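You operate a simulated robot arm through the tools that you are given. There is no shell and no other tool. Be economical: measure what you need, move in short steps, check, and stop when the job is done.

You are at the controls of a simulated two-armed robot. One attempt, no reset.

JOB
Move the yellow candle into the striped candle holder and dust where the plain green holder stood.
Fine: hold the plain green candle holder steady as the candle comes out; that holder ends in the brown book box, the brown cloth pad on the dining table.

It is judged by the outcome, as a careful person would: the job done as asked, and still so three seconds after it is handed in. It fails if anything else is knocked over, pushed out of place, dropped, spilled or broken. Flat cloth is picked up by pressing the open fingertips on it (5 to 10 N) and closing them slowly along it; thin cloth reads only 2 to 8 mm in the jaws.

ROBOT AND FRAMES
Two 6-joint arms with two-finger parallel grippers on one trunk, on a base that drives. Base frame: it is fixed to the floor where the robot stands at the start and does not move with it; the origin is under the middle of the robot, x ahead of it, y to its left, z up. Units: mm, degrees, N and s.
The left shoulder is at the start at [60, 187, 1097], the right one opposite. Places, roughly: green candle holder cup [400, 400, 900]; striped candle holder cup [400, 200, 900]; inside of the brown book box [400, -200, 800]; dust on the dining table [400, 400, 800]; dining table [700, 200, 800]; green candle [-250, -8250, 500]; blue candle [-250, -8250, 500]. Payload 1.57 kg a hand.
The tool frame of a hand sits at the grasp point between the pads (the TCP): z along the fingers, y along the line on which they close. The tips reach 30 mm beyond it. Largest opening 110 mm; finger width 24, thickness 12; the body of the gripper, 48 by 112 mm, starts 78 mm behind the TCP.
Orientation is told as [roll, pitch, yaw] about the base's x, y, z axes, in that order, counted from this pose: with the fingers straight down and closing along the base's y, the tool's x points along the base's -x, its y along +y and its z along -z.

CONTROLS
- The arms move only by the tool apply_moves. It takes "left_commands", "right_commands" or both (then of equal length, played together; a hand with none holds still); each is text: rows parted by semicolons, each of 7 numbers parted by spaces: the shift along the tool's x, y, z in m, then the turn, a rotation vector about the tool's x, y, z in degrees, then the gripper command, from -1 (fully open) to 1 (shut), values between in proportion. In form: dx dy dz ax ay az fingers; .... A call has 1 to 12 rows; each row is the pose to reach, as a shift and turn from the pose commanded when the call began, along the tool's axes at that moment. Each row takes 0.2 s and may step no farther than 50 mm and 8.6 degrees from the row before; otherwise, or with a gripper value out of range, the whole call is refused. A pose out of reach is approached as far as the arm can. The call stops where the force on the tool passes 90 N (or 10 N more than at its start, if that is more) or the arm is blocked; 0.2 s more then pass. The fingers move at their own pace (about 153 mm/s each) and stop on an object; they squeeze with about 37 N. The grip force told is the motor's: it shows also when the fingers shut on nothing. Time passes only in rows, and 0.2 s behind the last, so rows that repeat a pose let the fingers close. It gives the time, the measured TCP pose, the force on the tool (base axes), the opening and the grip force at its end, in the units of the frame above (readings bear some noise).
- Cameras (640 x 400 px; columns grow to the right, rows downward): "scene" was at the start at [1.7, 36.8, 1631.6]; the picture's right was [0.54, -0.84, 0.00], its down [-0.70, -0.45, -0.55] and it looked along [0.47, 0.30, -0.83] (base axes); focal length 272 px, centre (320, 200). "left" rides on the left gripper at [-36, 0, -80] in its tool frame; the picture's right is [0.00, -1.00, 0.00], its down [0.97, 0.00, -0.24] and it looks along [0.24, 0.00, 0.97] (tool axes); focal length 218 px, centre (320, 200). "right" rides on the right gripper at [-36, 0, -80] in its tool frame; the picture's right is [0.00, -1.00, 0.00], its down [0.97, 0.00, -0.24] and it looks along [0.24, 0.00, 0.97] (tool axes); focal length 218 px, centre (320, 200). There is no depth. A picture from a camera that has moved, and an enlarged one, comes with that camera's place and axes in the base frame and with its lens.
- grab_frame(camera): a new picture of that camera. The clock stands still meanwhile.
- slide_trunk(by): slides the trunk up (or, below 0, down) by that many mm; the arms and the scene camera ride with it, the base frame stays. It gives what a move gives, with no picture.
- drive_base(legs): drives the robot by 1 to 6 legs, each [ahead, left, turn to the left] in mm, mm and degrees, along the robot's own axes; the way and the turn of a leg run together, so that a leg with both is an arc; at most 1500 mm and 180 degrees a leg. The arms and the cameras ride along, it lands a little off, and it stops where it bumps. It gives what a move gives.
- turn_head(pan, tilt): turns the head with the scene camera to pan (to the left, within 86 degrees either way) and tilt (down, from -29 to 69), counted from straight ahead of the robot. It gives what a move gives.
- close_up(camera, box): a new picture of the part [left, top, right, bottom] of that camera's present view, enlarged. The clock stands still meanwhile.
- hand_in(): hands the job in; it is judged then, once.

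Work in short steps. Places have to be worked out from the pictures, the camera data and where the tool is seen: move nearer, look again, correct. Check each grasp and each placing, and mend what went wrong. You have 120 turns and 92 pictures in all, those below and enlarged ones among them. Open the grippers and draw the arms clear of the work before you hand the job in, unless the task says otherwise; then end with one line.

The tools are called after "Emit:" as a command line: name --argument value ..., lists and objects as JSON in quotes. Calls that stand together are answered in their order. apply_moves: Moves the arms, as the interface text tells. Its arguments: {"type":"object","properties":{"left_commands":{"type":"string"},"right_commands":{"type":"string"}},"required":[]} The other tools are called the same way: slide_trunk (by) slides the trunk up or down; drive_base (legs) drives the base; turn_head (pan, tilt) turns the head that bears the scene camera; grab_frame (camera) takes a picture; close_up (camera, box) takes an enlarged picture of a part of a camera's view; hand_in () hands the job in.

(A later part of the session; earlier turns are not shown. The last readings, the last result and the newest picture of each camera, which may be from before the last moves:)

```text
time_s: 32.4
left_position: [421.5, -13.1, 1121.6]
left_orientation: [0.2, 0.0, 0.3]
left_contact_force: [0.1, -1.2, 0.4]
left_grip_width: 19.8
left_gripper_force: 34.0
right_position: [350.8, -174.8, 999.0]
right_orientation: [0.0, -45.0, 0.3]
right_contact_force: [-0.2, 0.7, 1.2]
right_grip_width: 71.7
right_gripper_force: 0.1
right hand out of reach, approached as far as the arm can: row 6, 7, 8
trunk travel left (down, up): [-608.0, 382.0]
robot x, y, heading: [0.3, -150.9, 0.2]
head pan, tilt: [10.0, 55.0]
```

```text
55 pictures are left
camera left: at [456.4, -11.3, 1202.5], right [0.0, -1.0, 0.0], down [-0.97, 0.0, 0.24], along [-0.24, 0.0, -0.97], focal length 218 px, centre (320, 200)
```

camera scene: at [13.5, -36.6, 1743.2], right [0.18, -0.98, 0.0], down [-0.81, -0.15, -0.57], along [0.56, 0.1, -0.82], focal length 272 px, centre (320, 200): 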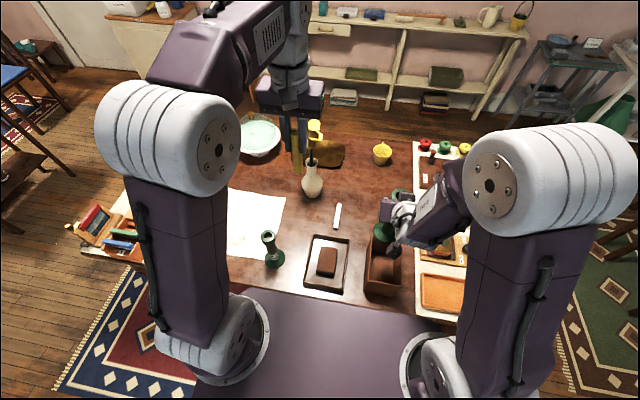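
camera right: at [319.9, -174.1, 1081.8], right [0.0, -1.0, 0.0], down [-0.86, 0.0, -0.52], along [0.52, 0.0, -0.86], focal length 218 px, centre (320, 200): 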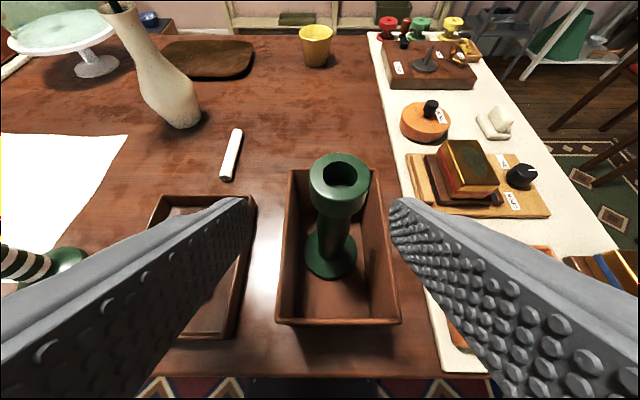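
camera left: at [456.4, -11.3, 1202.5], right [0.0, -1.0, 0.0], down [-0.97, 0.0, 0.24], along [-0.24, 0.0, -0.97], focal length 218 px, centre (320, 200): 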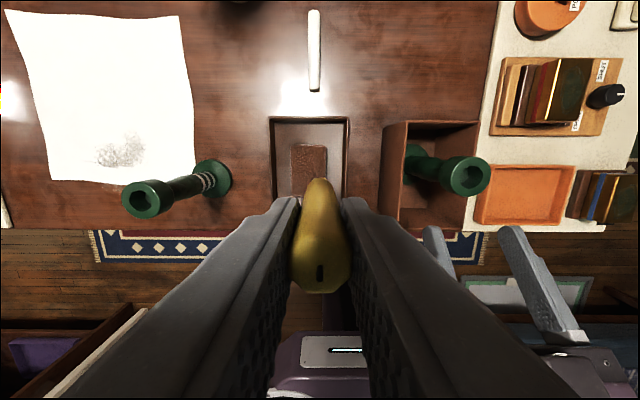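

The holder stands upright in the box. Now I drive left about 217 mm to bring the candle over the striped holder.

Emit:
drive_base --legs '[[0, 217, 0]]'

Emit:
grab_frame --camera "right"

Emit:
grab_frame --camera "left"

Emit:
grab_frame --camera "scene"

```text
time_s: 34.1
left_position: [421.1, 203.1, 1122.0]
left_orientation: [-0.1, 0.0, 0.3]
left_contact_force: [0.1, 0.3, -0.6]
left_grip_width: 19.6
left_gripper_force: 33.7
right_position: [350.7, 40.8, 998.0]
right_orientation: [-0.1, -44.9, 0.2]
right_contact_force: [0.7, 0.5, -0.2]
right_grip_width: 71.3
right_gripper_force: 0.0
trunk travel left (down, up): [-608.0, 382.0]
robot x, y, heading: [-1.8, 63.5, 0.1]
head pan, tilt: [10.0, 55.0]
```

```text
54 pictures are left
camera right: at [320.3, 41.6, 1081.2], right [0.0, -1.0, 0.0], down [-0.86, 0.0, -0.52], along [0.52, 0.0, -0.86], focal length 218 px, centre (320, 200)
```

right: 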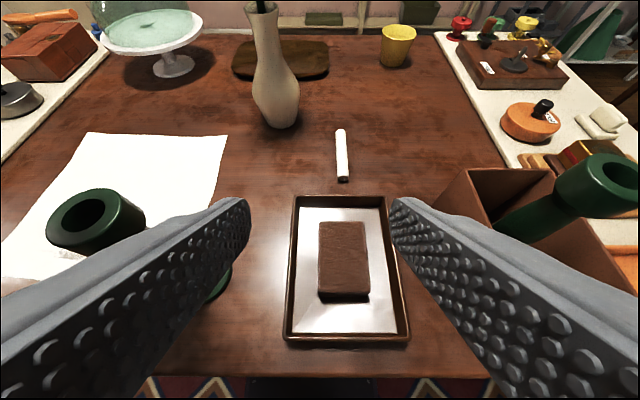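

```text
53 pictures are left
camera left: at [456.8, 204.4, 1201.9], right [0.0, -1.0, 0.0], down [-0.97, 0.0, 0.24], along [-0.24, 0.0, -0.97], focal length 218 px, centre (320, 200)
```

left: 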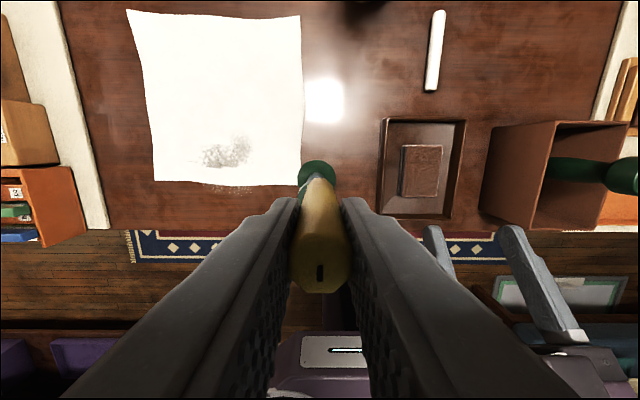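

```text
52 pictures are left
camera scene: at [13.4, 76.4, 1516.3], right [0.18, -0.98, 0.0], down [-0.81, -0.15, -0.57], along [0.56, 0.1, -0.82], focal length 272 px, centre (320, 200)
```

scene: 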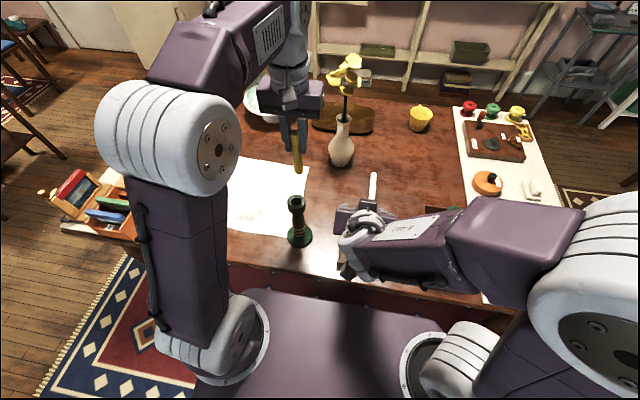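

I want a side view of the cup for aligning in x. I yaw the right hand 45° to the left so its camera watches the insertion.

Emit:
apply_moves --right_commands "0 0 0 -5.3 0 -5.3 -0.3; 0 0 0 -10.6 0 -10.6 -0.3; 0 0 0 -15.9 0 -15.9 -0.3; 0 0 0 -21.2 0 -21.2 -0.3; 0 0 0 -26.5 0 -26.5 -0.3; 0 0 0 -31.8 0 -31.8 -0.3; 0 0 0 -31.8 0 -31.8 -0.3"

Emit:
grab_frame --camera "right"

```text
time_s: 35.7
left_position: [421.3, 203.3, 1122.5]
left_orientation: [0.0, 0.0, 0.2]
left_contact_force: [0.0, 0.2, 0.1]
left_grip_width: 19.5
left_gripper_force: 33.6
right_position: [313.3, 151.5, 999.2]
right_orientation: [-0.5, -44.8, 45.2]
right_contact_force: [-0.1, 0.3, 0.2]
right_grip_width: 71.6
right_gripper_force: 0.0
right hand out of reach, approached as far as the arm can: row 1, 2, 3, 4, 5, 6, 7
trunk travel left (down, up): [-608.0, 382.0]
robot x, y, heading: [-0.7, 64.4, 0.1]
head pan, tilt: [10.0, 55.0]
```

```text
51 pictures are left
camera right: at [291.8, 129.4, 1082.3], right [0.71, -0.71, 0.0], down [-0.61, -0.61, -0.51], along [0.37, 0.36, -0.86], focal length 218 px, centre (320, 200)
```

right: 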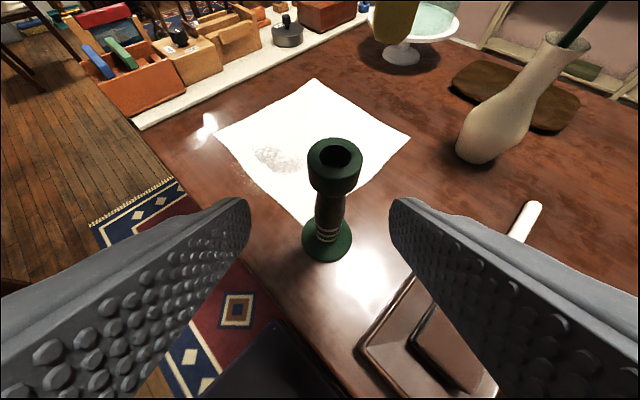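

A good view: the cup and the candle's lower end at the top. I zoom in on both for precise measurement.

Emit:
close_up --camera "right" --box '[280, 0, 440, 100]'

Emit:
close_up --camera "right" --box '[250, 120, 410, 280]'

```text
4.00 times, centred on (360, 50) of right
camera zoom: at [291.8, 129.4, 1082.3], right [0.71, -0.71, 0.0], down [-0.61, -0.61, -0.51], along [0.37, 0.36, -0.86], focal length 873 px, centre (160, 800)
```

zoom: 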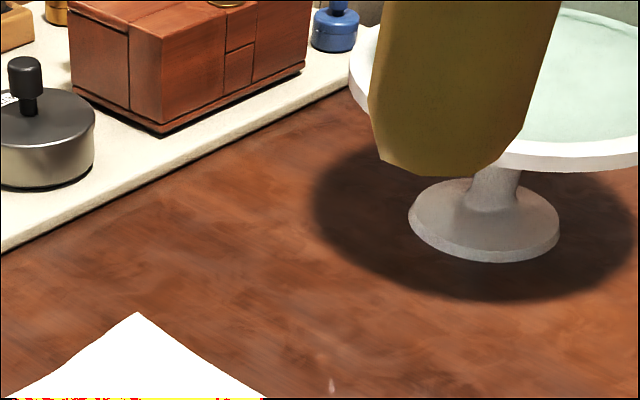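

```text
2.50 times, centred on (330, 200) of right
camera zoom: at [291.8, 129.4, 1082.3], right [0.71, -0.71, 0.0], down [-0.61, -0.61, -0.51], along [0.37, 0.36, -0.86], focal length 546 px, centre (295, 200)
```

zoom: 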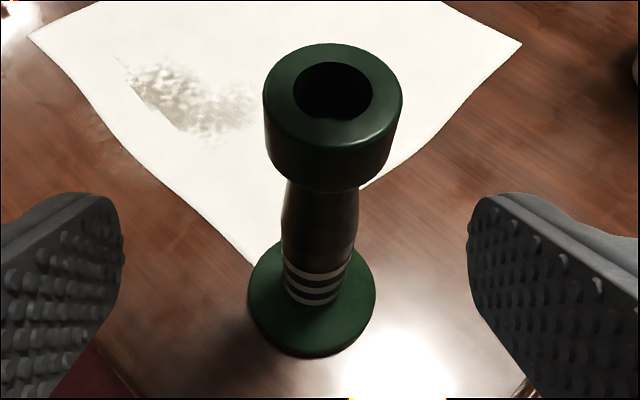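

From the rim's apparent size, the cup sits at about (391, 208) with its rim near 943. The candle's bottom is about 93 mm below the left TCP, so near z 1029. I move the candle over the cup and lower it to about 25 mm above the rim.

Emit:
apply_moves --left_commands "0.015 0.003 0 0 0 0 1; 0.03 0.005 0 0 0 0 1; 0.03 0.005 0.02 0 0 0 1; 0.03 0.005 0.04 0 0 0 1; 0.03 0.005 0.055 0 0 0 1; 0.03 0.005 0.055 0 0 0 1"

Emit:
close_up --camera "right" --box '[240, 40, 440, 240]'

Emit:
close_up --camera "scene" --box '[230, 100, 390, 260]'

Emit:
close_up --camera "left" --box '[220, 100, 420, 300]'

```text
time_s: 37.1
left_position: [391.4, 208.5, 1067.1]
left_orientation: [0.1, 0.0, 0.2]
left_contact_force: [-0.3, -0.2, -0.3]
left_grip_width: 19.7
left_gripper_force: 33.4
right_position: [313.5, 150.3, 998.9]
right_orientation: [-0.3, -44.7, 45.0]
right_contact_force: [0.7, -0.8, -0.4]
right_grip_width: 71.6
right_gripper_force: 0.1
trunk travel left (down, up): [-608.0, 382.0]
robot x, y, heading: [-0.5, 64.4, 0.1]
head pan, tilt: [10.0, 55.0]
```

```text
2.00 times, centred on (340, 140) of right
camera zoom: at [291.8, 129.3, 1082.5], right [0.71, -0.71, 0.01], down [-0.61, -0.61, -0.51], along [0.37, 0.36, -0.86], focal length 436 px, centre (280, 320)
```

zoom: 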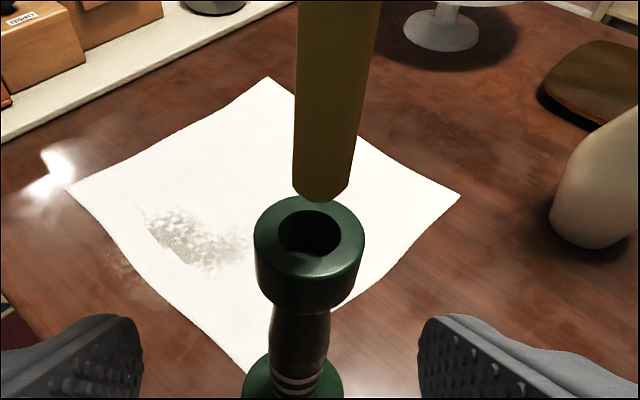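

```text
2.50 times, centred on (310, 180) of scene
camera zoom: at [13.4, 76.3, 1516.3], right [0.18, -0.98, 0.0], down [-0.81, -0.15, -0.57], along [0.56, 0.1, -0.82], focal length 679 px, centre (345, 250)
```

zoom: 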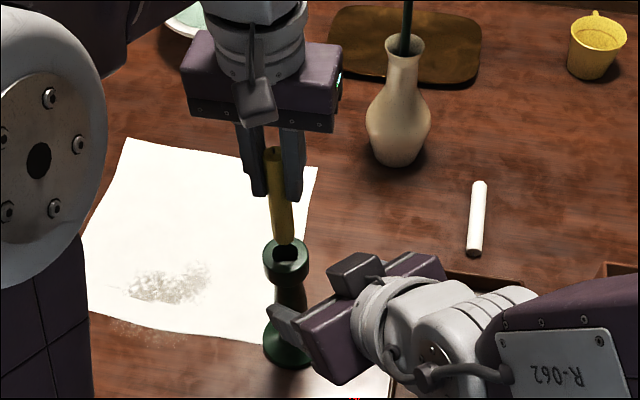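

```text
2.00 times, centred on (320, 200) of left
camera zoom: at [427.1, 208.9, 1146.7], right [0.0, -1.0, 0.0], down [-0.97, 0.0, 0.24], along [-0.24, 0.0, -0.97], focal length 436 px, centre (320, 200)
```

zoom: 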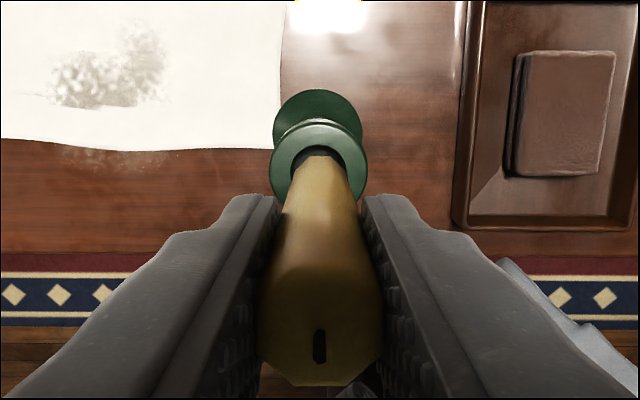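

Alignment is within about 2 mm. I nudge by −1 mm in x and +1.5 mm in y, then lower toward the rim and look again.

Emit:
apply_moves --left_commands "0.001 0.0015 0.008 0 0 0 1; 0.001 0.0015 0.016 0 0 0 1; 0.001 0.0015 0.024 0 0 0 1; 0.001 0.0015 0.024 0 0 0 1"

Emit:
close_up --camera "right" --box '[280, 80, 400, 200]'

Emit:
close_up --camera "scene" --box '[250, 130, 350, 230]'

```text
time_s: 38.1
left_position: [390.7, 208.9, 1042.1]
left_orientation: [0.1, -0.1, 0.3]
left_contact_force: [0.4, 0.2, -1.2]
left_grip_width: 19.3
left_gripper_force: 34.1
right_position: [313.8, 149.6, 1001.1]
right_orientation: [-0.5, -44.8, 45.1]
right_contact_force: [-0.8, 0.5, -0.9]
right_grip_width: 71.6
right_gripper_force: 0.1
trunk travel left (down, up): [-608.0, 382.0]
robot x, y, heading: [0.7, 64.3, 0.2]
head pan, tilt: [10.0, 55.0]
```

```text
3.33 times, centred on (340, 140) of right
camera zoom: at [291.8, 129.3, 1082.5], right [0.71, -0.71, 0.01], down [-0.61, -0.61, -0.51], along [0.37, 0.36, -0.86], focal length 728 px, centre (253, 400)
```

zoom: 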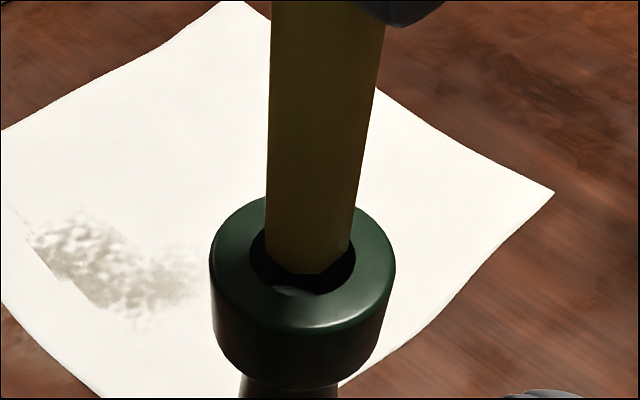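

```text
4.00 times, centred on (300, 180) of scene
camera zoom: at [13.3, 76.3, 1516.3], right [0.18, -0.98, 0.0], down [-0.81, -0.15, -0.57], along [0.56, 0.1, -0.82], focal length 1086 px, centre (400, 280)
```

zoom: 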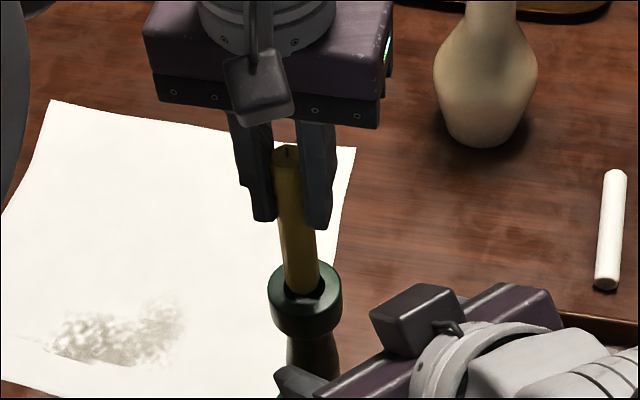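

The candle's bottom is right at the hole mouth with only about 1 mm off. I nudge it and lower gently.

Emit:
apply_moves --left_commands "0.0007 0.0005 0.004 0 0 0 1; 0.0007 0.0005 0.008 0 0 0 1; 0.0007 0.0005 0.012 0 0 0 1; 0.0007 0.0005 0.016 0 0 0 1; 0.0007 0.0005 0.016 0 0 0 1"

Emit:
close_up --camera "right" --box '[280, 80, 400, 200]'

```text
time_s: 39.3
left_position: [390.1, 209.7, 1025.2]
left_orientation: [0.0, 0.1, 0.2]
left_contact_force: [0.1, -0.2, -0.5]
left_grip_width: 19.7
left_gripper_force: 33.9
right_position: [313.1, 150.1, 998.8]
right_orientation: [-0.4, -44.8, 45.1]
right_contact_force: [0.3, 1.5, -0.5]
right_grip_width: 71.6
right_gripper_force: 0.1
trunk travel left (down, up): [-608.0, 382.0]
robot x, y, heading: [2.9, 68.1, -0.0]
head pan, tilt: [10.0, 55.0]
```

```text
3.33 times, centred on (340, 140) of right
camera zoom: at [291.8, 129.3, 1082.5], right [0.71, -0.71, 0.0], down [-0.61, -0.61, -0.51], along [0.37, 0.36, -0.86], focal length 728 px, centre (253, 400)
```

zoom: 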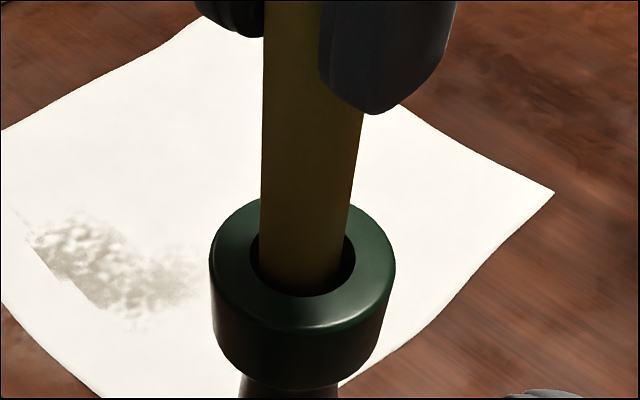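

It is inside the hole with no contact force. I keep lowering in 2 mm steps until it seats.

Emit:
apply_moves --left_commands "0 0 0.002 0 0 0 1; 0 0 0.004 0 0 0 1; 0 0 0.006 0 0 0 1; 0 0 0.006 0 0 0 1"

```text
time_s: 40.3
left_position: [388.0, 210.9, 1022.5]
left_orientation: [0.0, -0.2, 0.2]
left_contact_force: [1.0, 3.1, 22.7]
left_grip_width: 19.5
left_gripper_force: 33.6
right_position: [312.2, 150.6, 1000.1]
right_orientation: [-0.5, -44.8, 45.1]
right_contact_force: [-0.1, 0.5, -0.1]
right_grip_width: 71.4
right_gripper_force: 0.0
trunk travel left (down, up): [-608.0, 382.0]
robot x, y, heading: [-0.6, 69.7, 0.3]
head pan, tilt: [10.0, 55.0]
```

Contact at 22 N upward, with z 1022 close to the original seated height of 1018. I check the picture.

Emit:
close_up --camera "right" --box '[280, 80, 400, 200]'

Emit:
close_up --camera "scene" --box '[250, 130, 350, 230]'

```text
3.33 times, centred on (340, 140) of right
camera zoom: at [290.3, 129.3, 1083.3], right [0.71, -0.71, 0.01], down [-0.61, -0.61, -0.51], along [0.37, 0.36, -0.86], focal length 728 px, centre (253, 400)
```

zoom: 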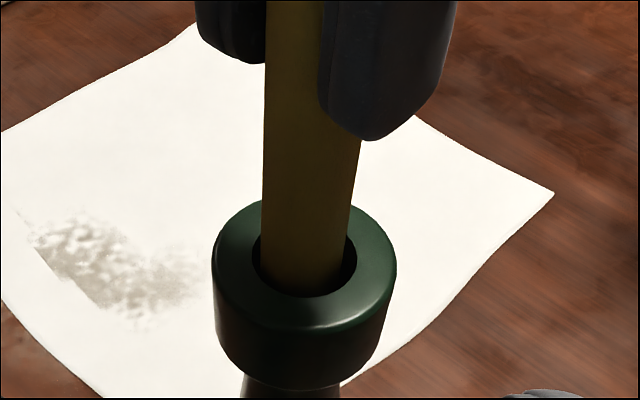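

```text
4.00 times, centred on (300, 180) of scene
camera zoom: at [11.2, 76.2, 1516.6], right [0.18, -0.98, 0.0], down [-0.81, -0.15, -0.57], along [0.57, 0.1, -0.82], focal length 1086 px, centre (400, 280)
```

zoom: 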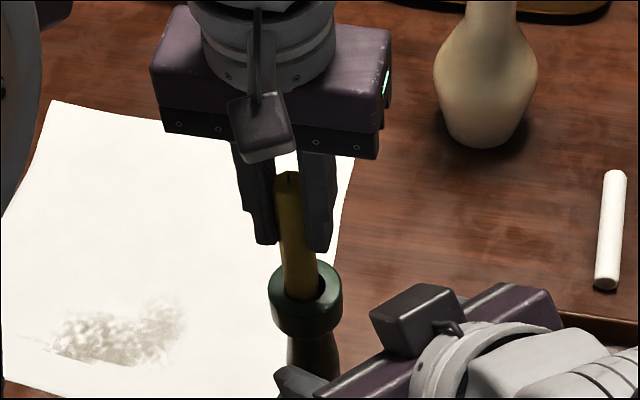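

It looks seated and centred. I ease off about 1 mm and open the left fingers slightly, staying straddled, to see whether it stays upright.

Emit:
apply_moves --left_commands "0 0 -0.002 0 0 0 0.9; 0 0 -0.002 0 0 0 0.6; 0 0 -0.002 0 0 0 0.55; 0 0 -0.002 0 0 0 0.5; 0 0 -0.002 0 0 0 0.45"

Emit:
close_up --camera "right" --box '[280, 80, 400, 200]'

Emit:
close_up --camera "scene" --box '[250, 130, 350, 230]'

```text
time_s: 41.5
left_position: [390.2, 210.2, 1022.5]
left_orientation: [-0.1, 0.0, 0.3]
left_contact_force: [-0.2, 0.4, 0.3]
left_grip_width: 30.3
left_gripper_force: 0.1
right_position: [313.3, 150.2, 999.2]
right_orientation: [-0.4, -44.8, 45.1]
right_contact_force: [-0.1, 0.2, -0.3]
right_grip_width: 71.5
right_gripper_force: 0.1
trunk travel left (down, up): [-608.0, 382.0]
robot x, y, heading: [4.6, 60.9, 0.1]
head pan, tilt: [10.0, 55.0]
```

```text
3.33 times, centred on (340, 140) of right
camera zoom: at [291.7, 129.3, 1082.5], right [0.71, -0.71, 0.01], down [-0.61, -0.61, -0.51], along [0.37, 0.36, -0.86], focal length 728 px, centre (253, 400)
```

zoom: 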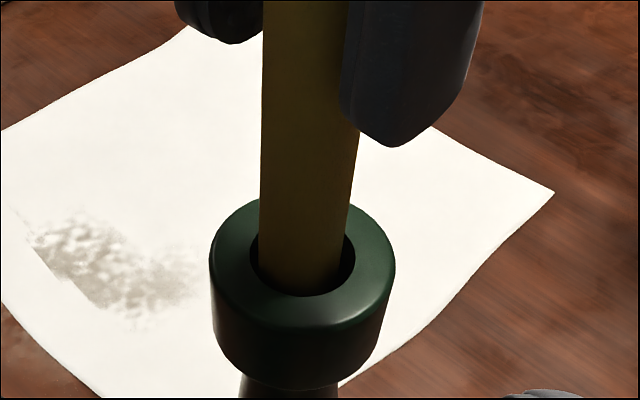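

```text
4.00 times, centred on (300, 180) of scene
camera zoom: at [13.2, 76.3, 1516.3], right [0.18, -0.98, 0.0], down [-0.81, -0.15, -0.57], along [0.56, 0.1, -0.82], focal length 1086 px, centre (400, 280)
```

zoom: 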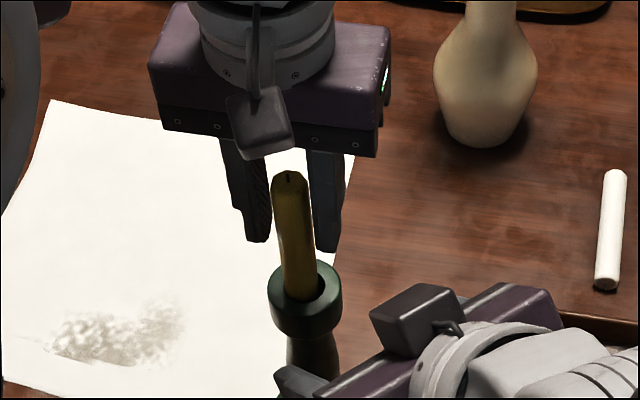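

The candle stands by itself. I open further and raise the left hand clear.

Emit:
apply_moves --left_commands "0 0 0 0 0 0 0.2; 0 0 0 0 0 0 0; 0 0 -0.02 0 0 0 0; 0 0 -0.05 0 0 0 0; 0 0 -0.09 0 0 0 0; 0 0 -0.13 0 0 0 0"

Emit:
grab_frame --camera "right"

Emit:
grab_frame --camera "left"

```text
time_s: 42.9
left_position: [388.8, 208.6, 1156.8]
left_orientation: [0.0, 0.0, 0.2]
left_contact_force: [-0.4, 0.2, -0.5]
left_grip_width: 55.1
left_gripper_force: 0.1
right_position: [313.5, 149.6, 1000.0]
right_orientation: [-0.4, -44.9, 45.1]
right_contact_force: [-0.7, 0.1, -0.5]
right_grip_width: 71.8
right_gripper_force: 0.1
trunk travel left (down, up): [-608.0, 382.0]
robot x, y, heading: [-1.6, 68.5, 0.3]
head pan, tilt: [10.0, 55.0]
```

```text
38 pictures are left
camera right: at [291.9, 129.2, 1082.5], right [0.71, -0.71, 0.0], down [-0.61, -0.61, -0.51], along [0.37, 0.36, -0.86], focal length 218 px, centre (320, 200)
```

right: 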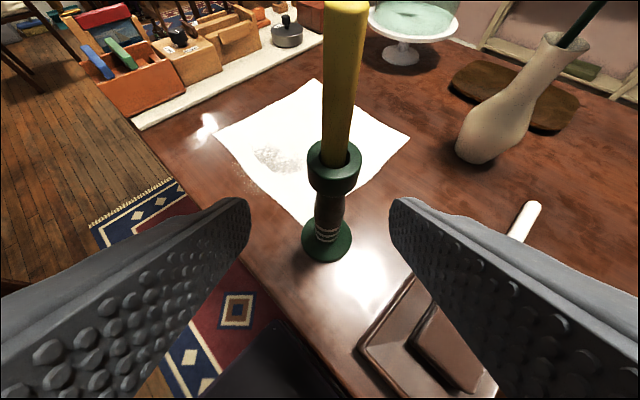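

```text
37 pictures are left
camera left: at [424.4, 209.4, 1236.4], right [0.0, -1.0, 0.0], down [-0.97, 0.0, 0.24], along [-0.24, 0.0, -0.97], focal length 218 px, centre (320, 200)
```

left: 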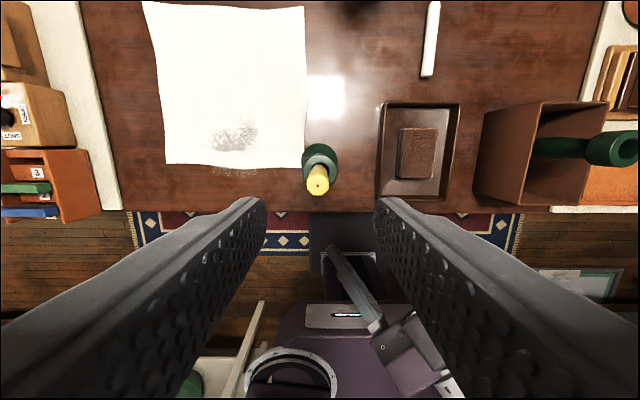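

The candle stands in the striped holder. Next I swing the right arm up and out of the way, starting by undoing its yaw while rising, so the left hand can take the pad.

Emit:
apply_moves --right_commands "-0.006 -0.018 -0.018 5.3 0 5.3 -0.3; -0.012 -0.036 -0.036 10.6 0 10.6 -0.3; -0.018 -0.054 -0.054 15.9 0 15.9 -0.3; -0.024 -0.072 -0.072 21.2 0 21.2 -0.3; -0.03 -0.09 -0.09 26.5 0 26.5 -0.3; -0.036 -0.106 -0.106 31.8 0 31.8 -0.3; -0.036 -0.106 -0.106 31.8 0 31.8 -0.3"

```text
time_s: 44.5
left_position: [388.8, 207.6, 1157.1]
left_orientation: [0.0, 0.0, 0.2]
left_contact_force: [0.7, 0.2, 0.1]
left_grip_width: 55.0
left_gripper_force: 0.1
right_position: [351.2, 36.9, 1099.6]
right_orientation: [0.0, -44.9, 0.1]
right_contact_force: [0.2, 0.7, -0.1]
right_grip_width: 71.5
right_gripper_force: 0.1
trunk travel left (down, up): [-608.0, 382.0]
robot x, y, heading: [1.1, 68.7, 0.4]
head pan, tilt: [10.0, 55.0]
```

Now I undo the pitch while moving right and up.

Emit:
apply_moves --right_commands "-0.007 -0.01 -0.007 0 7.5 0 -0.3; -0.014 -0.03 -0.014 0 15 0 -0.3; -0.021 -0.06 -0.021 0 22.5 0 -0.3; -0.028 -0.09 -0.028 0 30 0 -0.3; -0.035 -0.12 -0.035 0 37.5 0 -0.3; -0.042 -0.15 -0.042 0 45 0 -0.3; -0.042 -0.19 -0.042 0 45 0 -0.3; -0.042 -0.23 -0.042 0 45 0 -0.3; -0.042 -0.27 -0.042 0 45 0 -0.3; -0.042 -0.31 -0.042 0 45 0 -0.3; -0.042 -0.35 -0.042 0 45 0 -0.3; -0.042 -0.38 -0.042 0 45 0 -0.3"

Emit:
grab_frame --camera "scene"

```text
time_s: 47.1
left_position: [388.9, 207.3, 1156.1]
left_orientation: [0.1, 0.0, 0.2]
left_contact_force: [0.7, 0.2, 0.4]
left_grip_width: 55.0
left_gripper_force: 0.0
right_position: [357.5, -345.6, 1155.9]
right_orientation: [0.1, 0.1, 0.2]
right_contact_force: [-0.1, -0.7, 0.0]
right_grip_width: 71.6
right_gripper_force: 0.0
trunk travel left (down, up): [-608.0, 382.0]
robot x, y, heading: [2.5, 62.6, 0.3]
head pan, tilt: [10.0, 55.0]
```

```text
36 pictures are left
camera scene: at [13.4, 75.1, 1516.3], right [0.18, -0.98, 0.0], down [-0.81, -0.14, -0.57], along [0.56, 0.1, -0.82], focal length 272 px, centre (320, 200)
```

scene: 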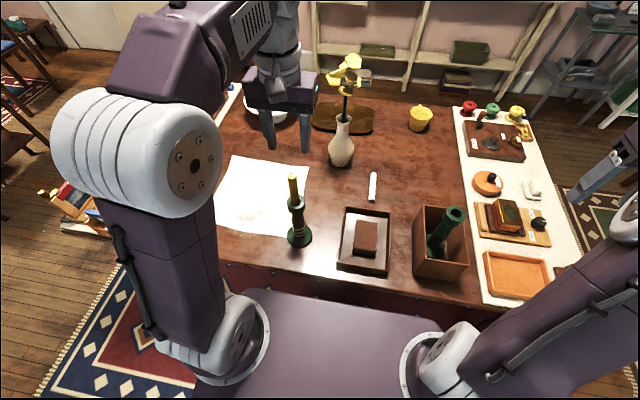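

The way is clear. I move the left hand above the pad to measure it.

Emit:
apply_moves --left_commands "-0.005 -0.04 0 0 0 0 -0.3; -0.01 -0.08 0 0 0 0 -0.5; -0.015 -0.12 0 0 0 0 -0.5; -0.02 -0.16 0.03 0 0 0 -0.5; -0.021 -0.197 0.06 0 0 0 -0.5; -0.021 -0.197 0.1 0 0 0 -0.5; -0.021 -0.197 0.14 0 0 0 -0.5; -0.021 -0.197 0.14 0 0 0 -0.5"

Emit:
grab_frame --camera "left"

```text
refused: row 4 steps farther than a row can; nothing moved
```

```text
35 pictures are left
camera left: at [424.6, 208.6, 1236.0], right [0.0, -1.0, 0.0], down [-0.97, 0.0, 0.24], along [-0.24, 0.0, -0.97], focal length 218 px, centre (320, 200)
```

left: 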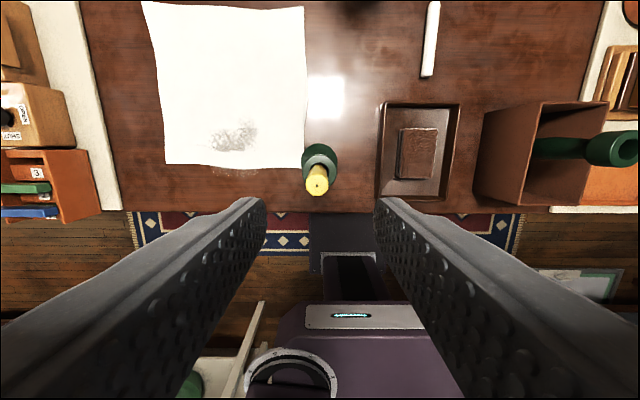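

One row was slightly too long, so I resend it with smaller steps.

Emit:
apply_moves --left_commands "-0.005 -0.04 0 0 0 0 -0.3; -0.01 -0.08 0 0 0 0 -0.5; -0.015 -0.12 0 0 0 0 -0.5; -0.02 -0.16 0.015 0 0 0 -0.5; -0.021 -0.197 0.035 0 0 0 -0.5; -0.021 -0.197 0.07 0 0 0 -0.5; -0.021 -0.197 0.11 0 0 0 -0.5; -0.021 -0.197 0.14 0 0 0 -0.5; -0.021 -0.197 0.14 0 0 0 -0.5"

Emit:
grab_frame --camera "left"

```text
time_s: 49.1
left_position: [411.5, 14.5, 1010.4]
left_orientation: [0.0, 0.0, 0.3]
left_contact_force: [-0.5, -0.7, -0.1]
left_grip_width: 82.7
left_gripper_force: 0.1
right_position: [356.1, -343.3, 1156.6]
right_orientation: [-0.2, 0.1, 0.3]
right_contact_force: [-0.2, -0.5, -0.4]
right_grip_width: 71.4
right_gripper_force: 0.1
trunk travel left (down, up): [-608.0, 382.0]
robot x, y, heading: [-0.0, 64.5, 0.3]
head pan, tilt: [10.0, 55.0]
```

```text
34 pictures are left
camera left: at [446.6, 15.4, 1090.9], right [0.0, -1.0, 0.0], down [-0.97, 0.0, 0.24], along [-0.24, 0.0, -0.97], focal length 218 px, centre (320, 200)
```

left: 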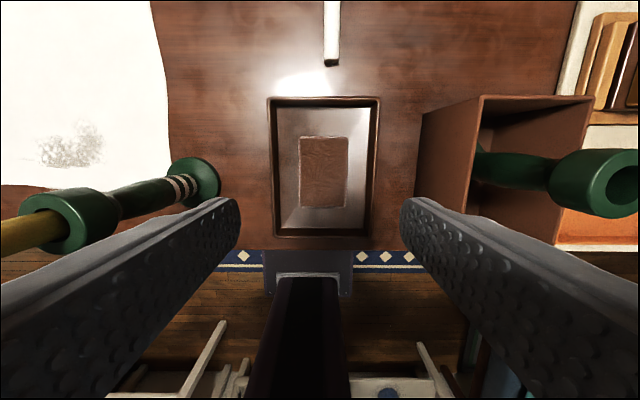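

The pad is centred at about (410, 11), 67 × 98 mm, with gaps of 30 mm or more to the tray walls. I descend to z 830 and check.

Emit:
apply_moves --left_commands "0.001 -0.003 0.04 0 0 0 -0.5; 0.001 -0.003 0.08 0 0 0 -0.5; 0.001 -0.003 0.12 0 0 0 -0.5; 0.001 -0.003 0.16 0 0 0 -0.5; 0.001 -0.003 0.18 0 0 0 -0.5; 0.001 -0.003 0.18 0 0 0 -0.5"

Emit:
grab_frame --camera "left"

Emit:
close_up --camera "scene" --box '[310, 150, 430, 290]'

```text
time_s: 50.5
left_position: [411.5, 11.3, 831.9]
left_orientation: [-0.2, 0.0, 0.2]
left_contact_force: [-0.9, -0.5, 0.1]
left_grip_width: 82.6
left_gripper_force: 0.0
right_position: [356.4, -343.3, 1155.2]
right_orientation: [-0.2, 0.2, 0.2]
right_contact_force: [0.9, -0.1, -0.2]
right_grip_width: 71.2
right_gripper_force: 0.0
trunk travel left (down, up): [-608.0, 382.0]
robot x, y, heading: [-0.9, 66.6, 0.1]
head pan, tilt: [10.0, 55.0]
```

```text
33 pictures are left
camera left: at [446.5, 11.8, 912.3], right [0.0, -1.0, 0.0], down [-0.97, 0.0, 0.24], along [-0.24, 0.0, -0.97], focal length 218 px, centre (320, 200)
```

left: 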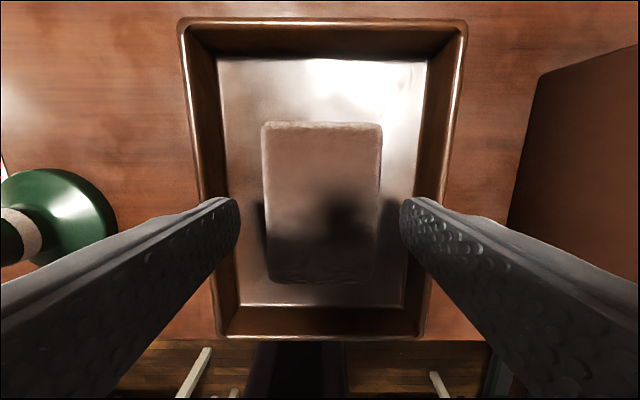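

```text
2.86 times, centred on (370, 220) of scene
camera zoom: at [13.3, 76.2, 1516.3], right [0.18, -0.98, 0.0], down [-0.81, -0.15, -0.57], along [0.56, 0.1, -0.82], focal length 776 px, centre (177, 143)
```

zoom: 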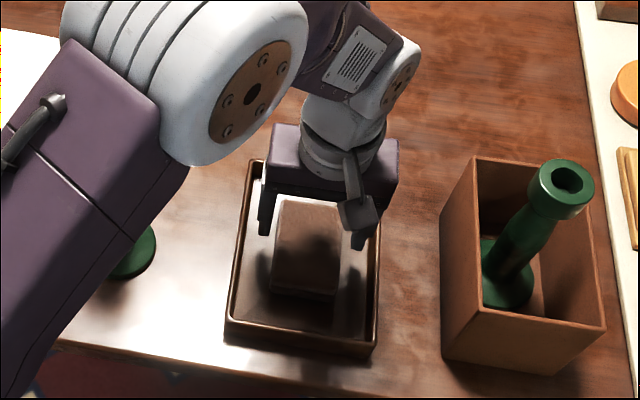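

I want to be sure the left elbow is clear of the candle, so I take a wider look before going lower.

Emit:
grab_frame --camera "scene"

```text
31 pictures are left
camera scene: at [13.3, 76.2, 1516.3], right [0.18, -0.98, 0.0], down [-0.81, -0.15, -0.57], along [0.56, 0.1, -0.82], focal length 272 px, centre (320, 200)
```

scene: 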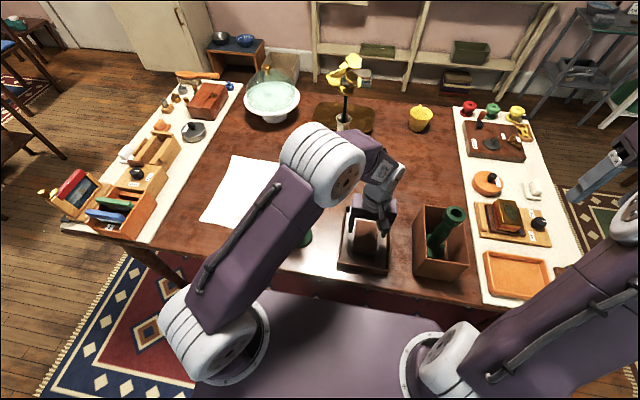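

The left upper arm leans over the candle, which is too close. I go back up the same way and shift the base right by 180 mm so the arm works straight ahead.

Emit:
apply_moves --left_commands "0 0 -0.04 0 0 0 -0.5; 0 0 -0.08 0 0 0 -0.5; 0 0 -0.12 0 0 0 -0.5; 0 0 -0.16 0 0 0 -0.5; 0 0 -0.2 0 0 0 -0.5; 0 0 -0.24 0 0 0 -0.5; 0 0 -0.28 0 0 0 -0.5; 0 0 -0.32 0 0 0 -0.5; 0 0 -0.32 0 0 0 -0.5"

Emit:
grab_frame --camera "scene"

```text
time_s: 52.5
left_position: [409.9, 8.4, 1150.6]
left_orientation: [-0.1, 0.0, 0.2]
left_contact_force: [0.1, -0.2, 0.2]
left_grip_width: 82.6
left_gripper_force: 0.0
right_position: [355.6, -342.6, 1156.8]
right_orientation: [-0.1, 0.1, 0.2]
right_contact_force: [-0.5, -0.2, -0.3]
right_grip_width: 71.6
right_gripper_force: 0.0
trunk travel left (down, up): [-608.0, 382.0]
robot x, y, heading: [1.4, 66.2, 0.3]
head pan, tilt: [10.0, 55.0]
```

```text
30 pictures are left
camera scene: at [13.3, 76.3, 1516.3], right [0.18, -0.98, 0.0], down [-0.81, -0.15, -0.57], along [0.56, 0.1, -0.82], focal length 272 px, centre (320, 200)
```

scene: 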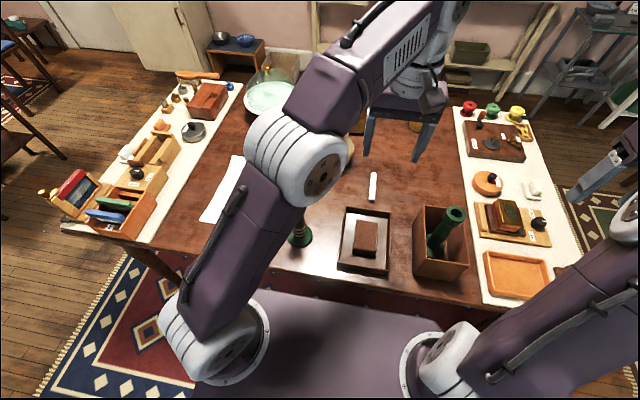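

The arm is high now. I raise the trunk 120 mm for margin, then drive right 180 mm.

Emit:
slide_trunk --by 120

Emit:
drive_base --legs '[[0, -180, 0]]'

Emit:
grab_frame --camera "scene"

```text
time_s: 54.0
left_position: [410.3, 7.7, 1269.2]
left_orientation: [-0.1, 0.0, 0.1]
left_contact_force: [0.1, -0.5, 0.0]
left_grip_width: 82.4
left_gripper_force: 0.1
right_position: [356.0, -343.3, 1276.4]
right_orientation: [-0.1, 0.2, 0.2]
right_contact_force: [-0.1, 0.3, 0.0]
right_grip_width: 71.4
right_gripper_force: 0.1
trunk travel left (down, up): [-728.0, 262.0]
robot x, y, heading: [-2.6, 66.4, -0.1]
head pan, tilt: [10.0, 55.0]
```

```text
time_s: 55.5
left_position: [411.0, -167.5, 1268.1]
left_orientation: [-0.1, 0.0, 0.5]
left_contact_force: [0.1, 0.4, -0.4]
left_grip_width: 82.6
left_gripper_force: 0.1
right_position: [359.1, -520.3, 1277.2]
right_orientation: [-0.3, 0.1, 0.6]
right_contact_force: [0.6, 1.2, 0.0]
right_grip_width: 71.6
right_gripper_force: 0.0
trunk travel left (down, up): [-728.0, 262.0]
robot x, y, heading: [3.0, -111.2, 0.5]
head pan, tilt: [10.0, 55.0]
```

```text
29 pictures are left
camera scene: at [14.4, -101.3, 1636.3], right [0.18, -0.98, 0.0], down [-0.81, -0.15, -0.57], along [0.56, 0.1, -0.82], focal length 272 px, centre (320, 200)
```

scene: 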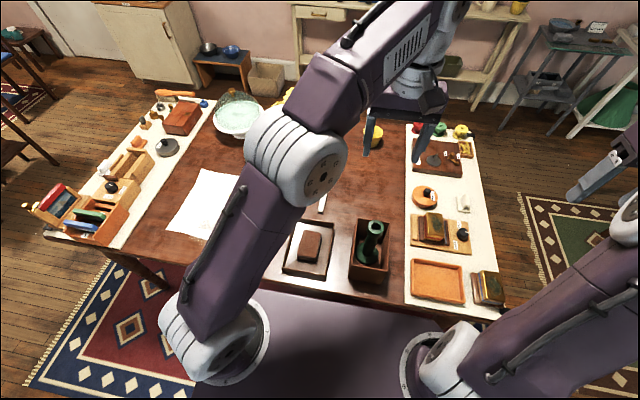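

Now I swing the left hand back over the pad, with dy about +178 mm.

Emit:
apply_moves --left_commands "0 0.045 0 0 0 0 -0.5; 0 0.09 0 0 0 0 -0.5; 0 0.135 0 0 0 0 -0.5; 0 0.178 0 0 0 0 -0.5; 0 0.178 0.045 0 0 0 -0.5; 0 0.178 0.09 0 0 0 -0.5; 0 0.178 0.09 0 0 0 -0.5"

Emit:
grab_frame --camera "scene"

Emit:
grab_frame --camera "left"

```text
time_s: 57.1
left_position: [409.9, 13.5, 1179.1]
left_orientation: [0.0, 0.0, 0.6]
left_contact_force: [-0.1, -0.8, -0.1]
left_grip_width: 82.6
left_gripper_force: 0.1
right_position: [359.2, -522.6, 1278.3]
right_orientation: [0.0, 0.1, 0.4]
right_contact_force: [0.3, 0.7, -0.3]
right_grip_width: 71.6
right_gripper_force: 0.0
trunk travel left (down, up): [-728.0, 262.0]
robot x, y, heading: [3.6, -112.7, 0.7]
head pan, tilt: [10.0, 55.0]
```

```text
28 pictures are left
camera scene: at [14.0, -103.4, 1636.3], right [0.18, -0.98, 0.0], down [-0.81, -0.15, -0.57], along [0.56, 0.1, -0.82], focal length 272 px, centre (320, 200)
```

scene: 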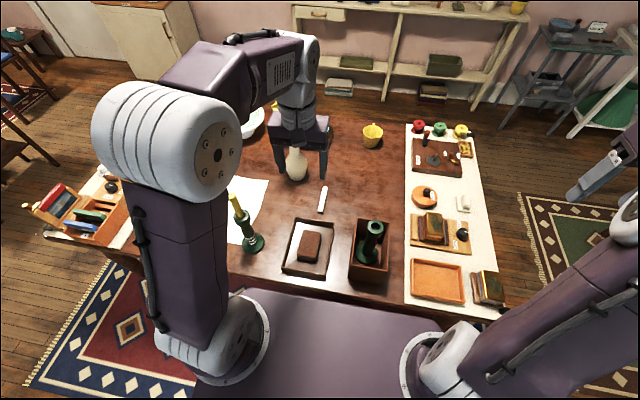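

```text
27 pictures are left
camera left: at [445.9, 14.2, 1258.8], right [0.01, -1.0, 0.0], down [-0.97, -0.01, 0.24], along [-0.24, 0.0, -0.97], focal length 218 px, centre (320, 200)
```

left: 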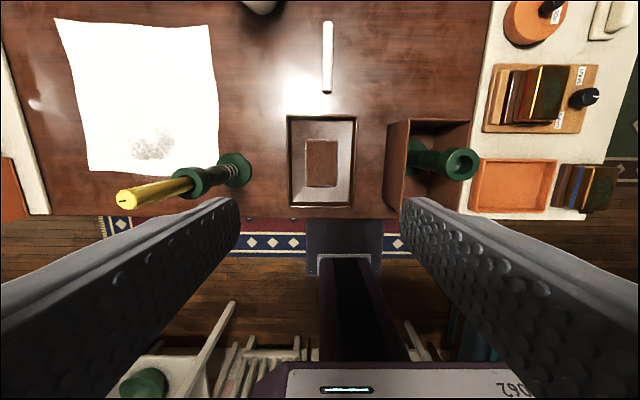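

The candle stands undisturbed and the elbow is well to its left. I lower with the trunk to keep this arm posture.

Emit:
slide_trunk --by -240

Emit:
grab_frame --camera "scene"

Emit:
grab_frame --camera "left"

```text
time_s: 59.6
left_position: [410.6, 12.4, 939.4]
left_orientation: [0.0, 0.0, 0.5]
left_contact_force: [0.4, 0.5, -0.2]
left_grip_width: 82.5
left_gripper_force: 0.1
right_position: [359.1, -522.6, 1036.7]
right_orientation: [0.0, 0.1, 0.5]
right_contact_force: [0.1, 0.4, 0.1]
right_grip_width: 71.5
right_gripper_force: 0.1
trunk travel left (down, up): [-488.0, 502.0]
robot x, y, heading: [-1.0, -112.6, 0.6]
head pan, tilt: [10.0, 55.0]
```

```text
26 pictures are left
camera scene: at [14.4, -104.4, 1396.3], right [0.18, -0.98, 0.0], down [-0.81, -0.15, -0.57], along [0.56, 0.1, -0.82], focal length 272 px, centre (320, 200)
```

scene: 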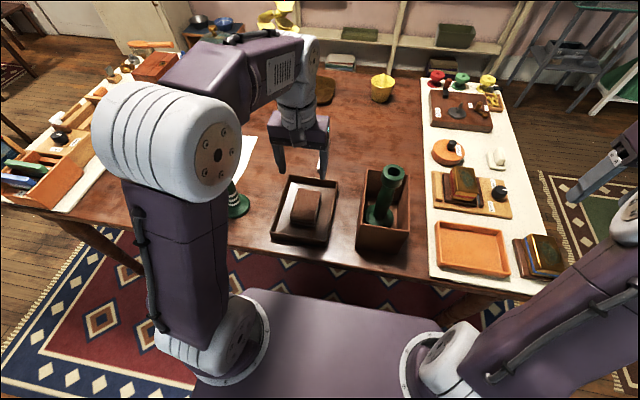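

```text
25 pictures are left
camera left: at [446.2, 13.3, 1019.2], right [0.01, -1.0, 0.0], down [-0.97, -0.01, 0.24], along [-0.24, 0.0, -0.97], focal length 218 px, centre (320, 200)
```

left: 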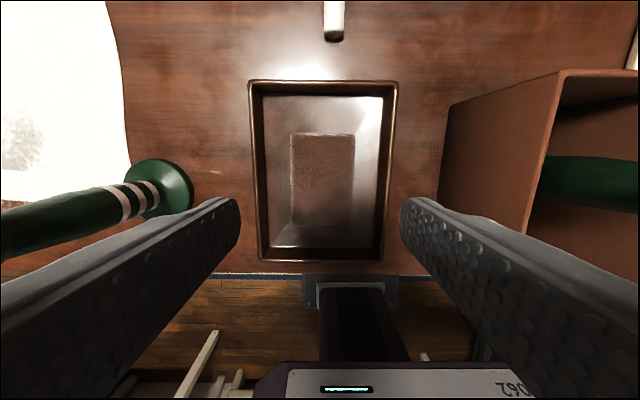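

I descend to z 803, with the fingertips at about 773 on each side of the pad.

Emit:
apply_moves --left_commands "0 -0.002 0.04 0 0 0 -0.5; 0 -0.002 0.08 0 0 0 -0.5; 0 -0.002 0.11 0 0 0 -0.5; 0 -0.002 0.125 0 0 0 -0.5; 0 -0.002 0.136 0 0 0 -0.5; 0 -0.002 0.136 0 0 0 -0.5"

Emit:
grab_frame --camera "left"

```text
time_s: 61.0
left_position: [408.8, 9.3, 802.0]
left_orientation: [0.1, 0.0, 0.6]
left_contact_force: [0.0, -0.2, 0.5]
left_grip_width: 82.6
left_gripper_force: 0.0
right_position: [359.2, -522.7, 1036.0]
right_orientation: [-0.2, 0.1, 0.5]
right_contact_force: [0.6, -0.3, -0.2]
right_grip_width: 71.7
right_gripper_force: 0.0
trunk travel left (down, up): [-488.0, 502.0]
robot x, y, heading: [1.5, -118.9, 0.5]
head pan, tilt: [10.0, 55.0]
```

```text
24 pictures are left
camera left: at [444.9, 11.6, 882.2], right [0.01, -1.0, 0.0], down [-0.97, -0.01, 0.24], along [-0.24, 0.0, -0.97], focal length 218 px, centre (320, 200)
```

left: 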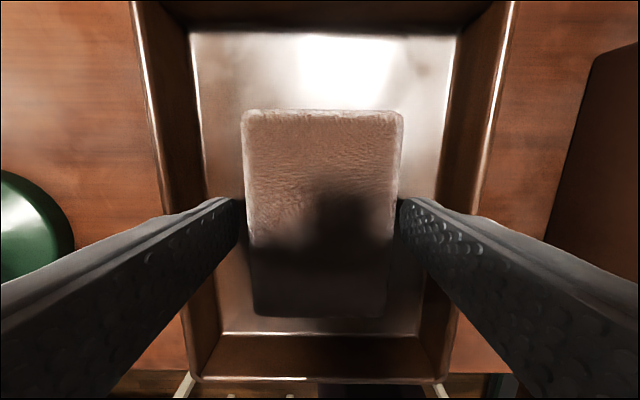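

The fingertips straddle the pad, whose top is near 787. I step down a few more millimetres until the tips touch the tray floor or reach about 766.

Emit:
apply_moves --left_commands "0 0 0.002 0 0 0 -0.5; 0 0 0.004 0 0 0 -0.5; 0 0 0.006 0 0 0 -0.5; 0 0 0.006 0 0 0 -0.5"

```text
time_s: 62.0
left_position: [410.3, 10.7, 797.2]
left_orientation: [-0.1, 0.1, 0.6]
left_contact_force: [0.7, 0.1, 0.6]
left_grip_width: 82.5
left_gripper_force: 0.0
right_position: [359.0, -521.6, 1036.7]
right_orientation: [-0.1, 0.1, 0.5]
right_contact_force: [-0.2, 0.3, 0.1]
right_grip_width: 71.6
right_gripper_force: 0.0
trunk travel left (down, up): [-488.0, 502.0]
robot x, y, heading: [3.8, -116.5, 0.6]
head pan, tilt: [10.0, 55.0]
```

Tips at about 767. I close slowly on the pad.

Emit:
apply_moves --left_commands "0 0 0 0 0 0 -0.35; 0 0 0 0 0 0 -0.25; 0 0 0 0 0 0 -0.15; 0 0 0 0 0 0 0; 0 0 0 0 0 0 0.3; 0 0 0 0 0 0 0.6; 0 0 0 0 0 0 1; 0 0 0 0 0 0 1"

Emit:
grab_frame --camera "left"

```text
time_s: 63.8
left_position: [410.6, 12.1, 797.5]
left_orientation: [0.0, 0.0, 0.6]
left_contact_force: [-0.1, 0.4, 0.9]
left_grip_width: 66.8
left_gripper_force: 36.5
right_position: [359.6, -522.7, 1036.6]
right_orientation: [-0.1, 0.1, 0.5]
right_contact_force: [0.0, 0.3, 0.7]
right_grip_width: 71.6
right_gripper_force: 0.2
trunk travel left (down, up): [-488.0, 502.0]
robot x, y, heading: [-2.0, -117.3, 0.6]
head pan, tilt: [10.0, 55.0]
```

```text
23 pictures are left
camera left: at [446.3, 12.3, 877.2], right [0.01, -1.0, 0.0], down [-0.97, -0.01, 0.24], along [-0.24, 0.0, -0.97], focal length 218 px, centre (320, 200)
```

left: 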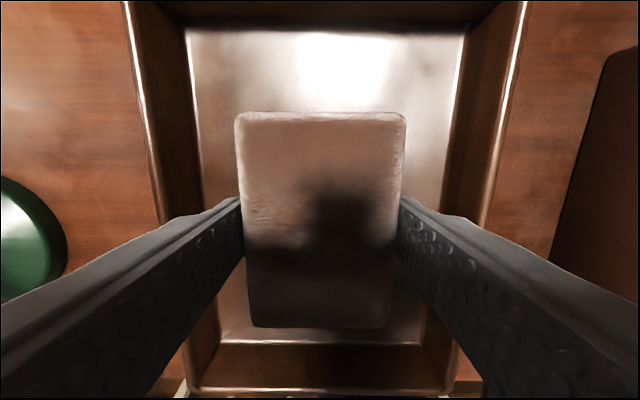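

The pad is held (66.8 mm). I lift it straight out of the tray with the arm, then raise the trunk.

Emit:
apply_moves --left_commands "0 0 -0.015 0 0 0 1; 0 0 -0.05 0 0 0 1; 0 0 -0.095 0 0 0 1; 0 0 -0.14 0 0 0 1; 0 0 -0.14 0 0 0 1"

Emit:
slide_trunk --by 240

Emit:
grab_frame --camera "left"

```text
time_s: 65.0
left_position: [412.1, 11.4, 939.9]
left_orientation: [-0.1, 0.0, 0.7]
left_contact_force: [0.4, 0.0, -0.5]
left_grip_width: 67.1
left_gripper_force: 36.3
right_position: [358.8, -521.5, 1036.8]
right_orientation: [-0.1, 0.1, 0.5]
right_contact_force: [0.0, -0.4, -1.1]
right_grip_width: 71.4
right_gripper_force: 0.0
trunk travel left (down, up): [-488.0, 502.0]
robot x, y, heading: [-0.6, -114.3, 0.7]
head pan, tilt: [10.0, 55.0]
```

```text
time_s: 67.5
left_position: [412.5, 11.0, 1177.1]
left_orientation: [0.0, 0.1, 0.5]
left_contact_force: [0.6, 0.9, -0.9]
left_grip_width: 67.1
left_gripper_force: 36.5
right_position: [359.4, -522.0, 1276.0]
right_orientation: [0.0, 0.0, 0.5]
right_contact_force: [1.0, -0.1, -0.1]
right_grip_width: 71.7
right_gripper_force: 0.1
trunk travel left (down, up): [-728.0, 262.0]
robot x, y, heading: [1.2, -113.8, 0.1]
head pan, tilt: [10.0, 55.0]
```

```text
22 pictures are left
camera left: at [447.7, 12.8, 1258.2], right [0.01, -1.0, 0.0], down [-0.97, -0.01, 0.24], along [-0.24, 0.0, -0.97], focal length 218 px, centre (320, 200)
```

left: 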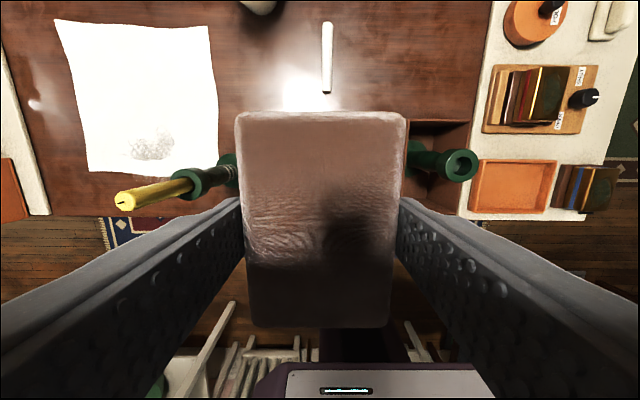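

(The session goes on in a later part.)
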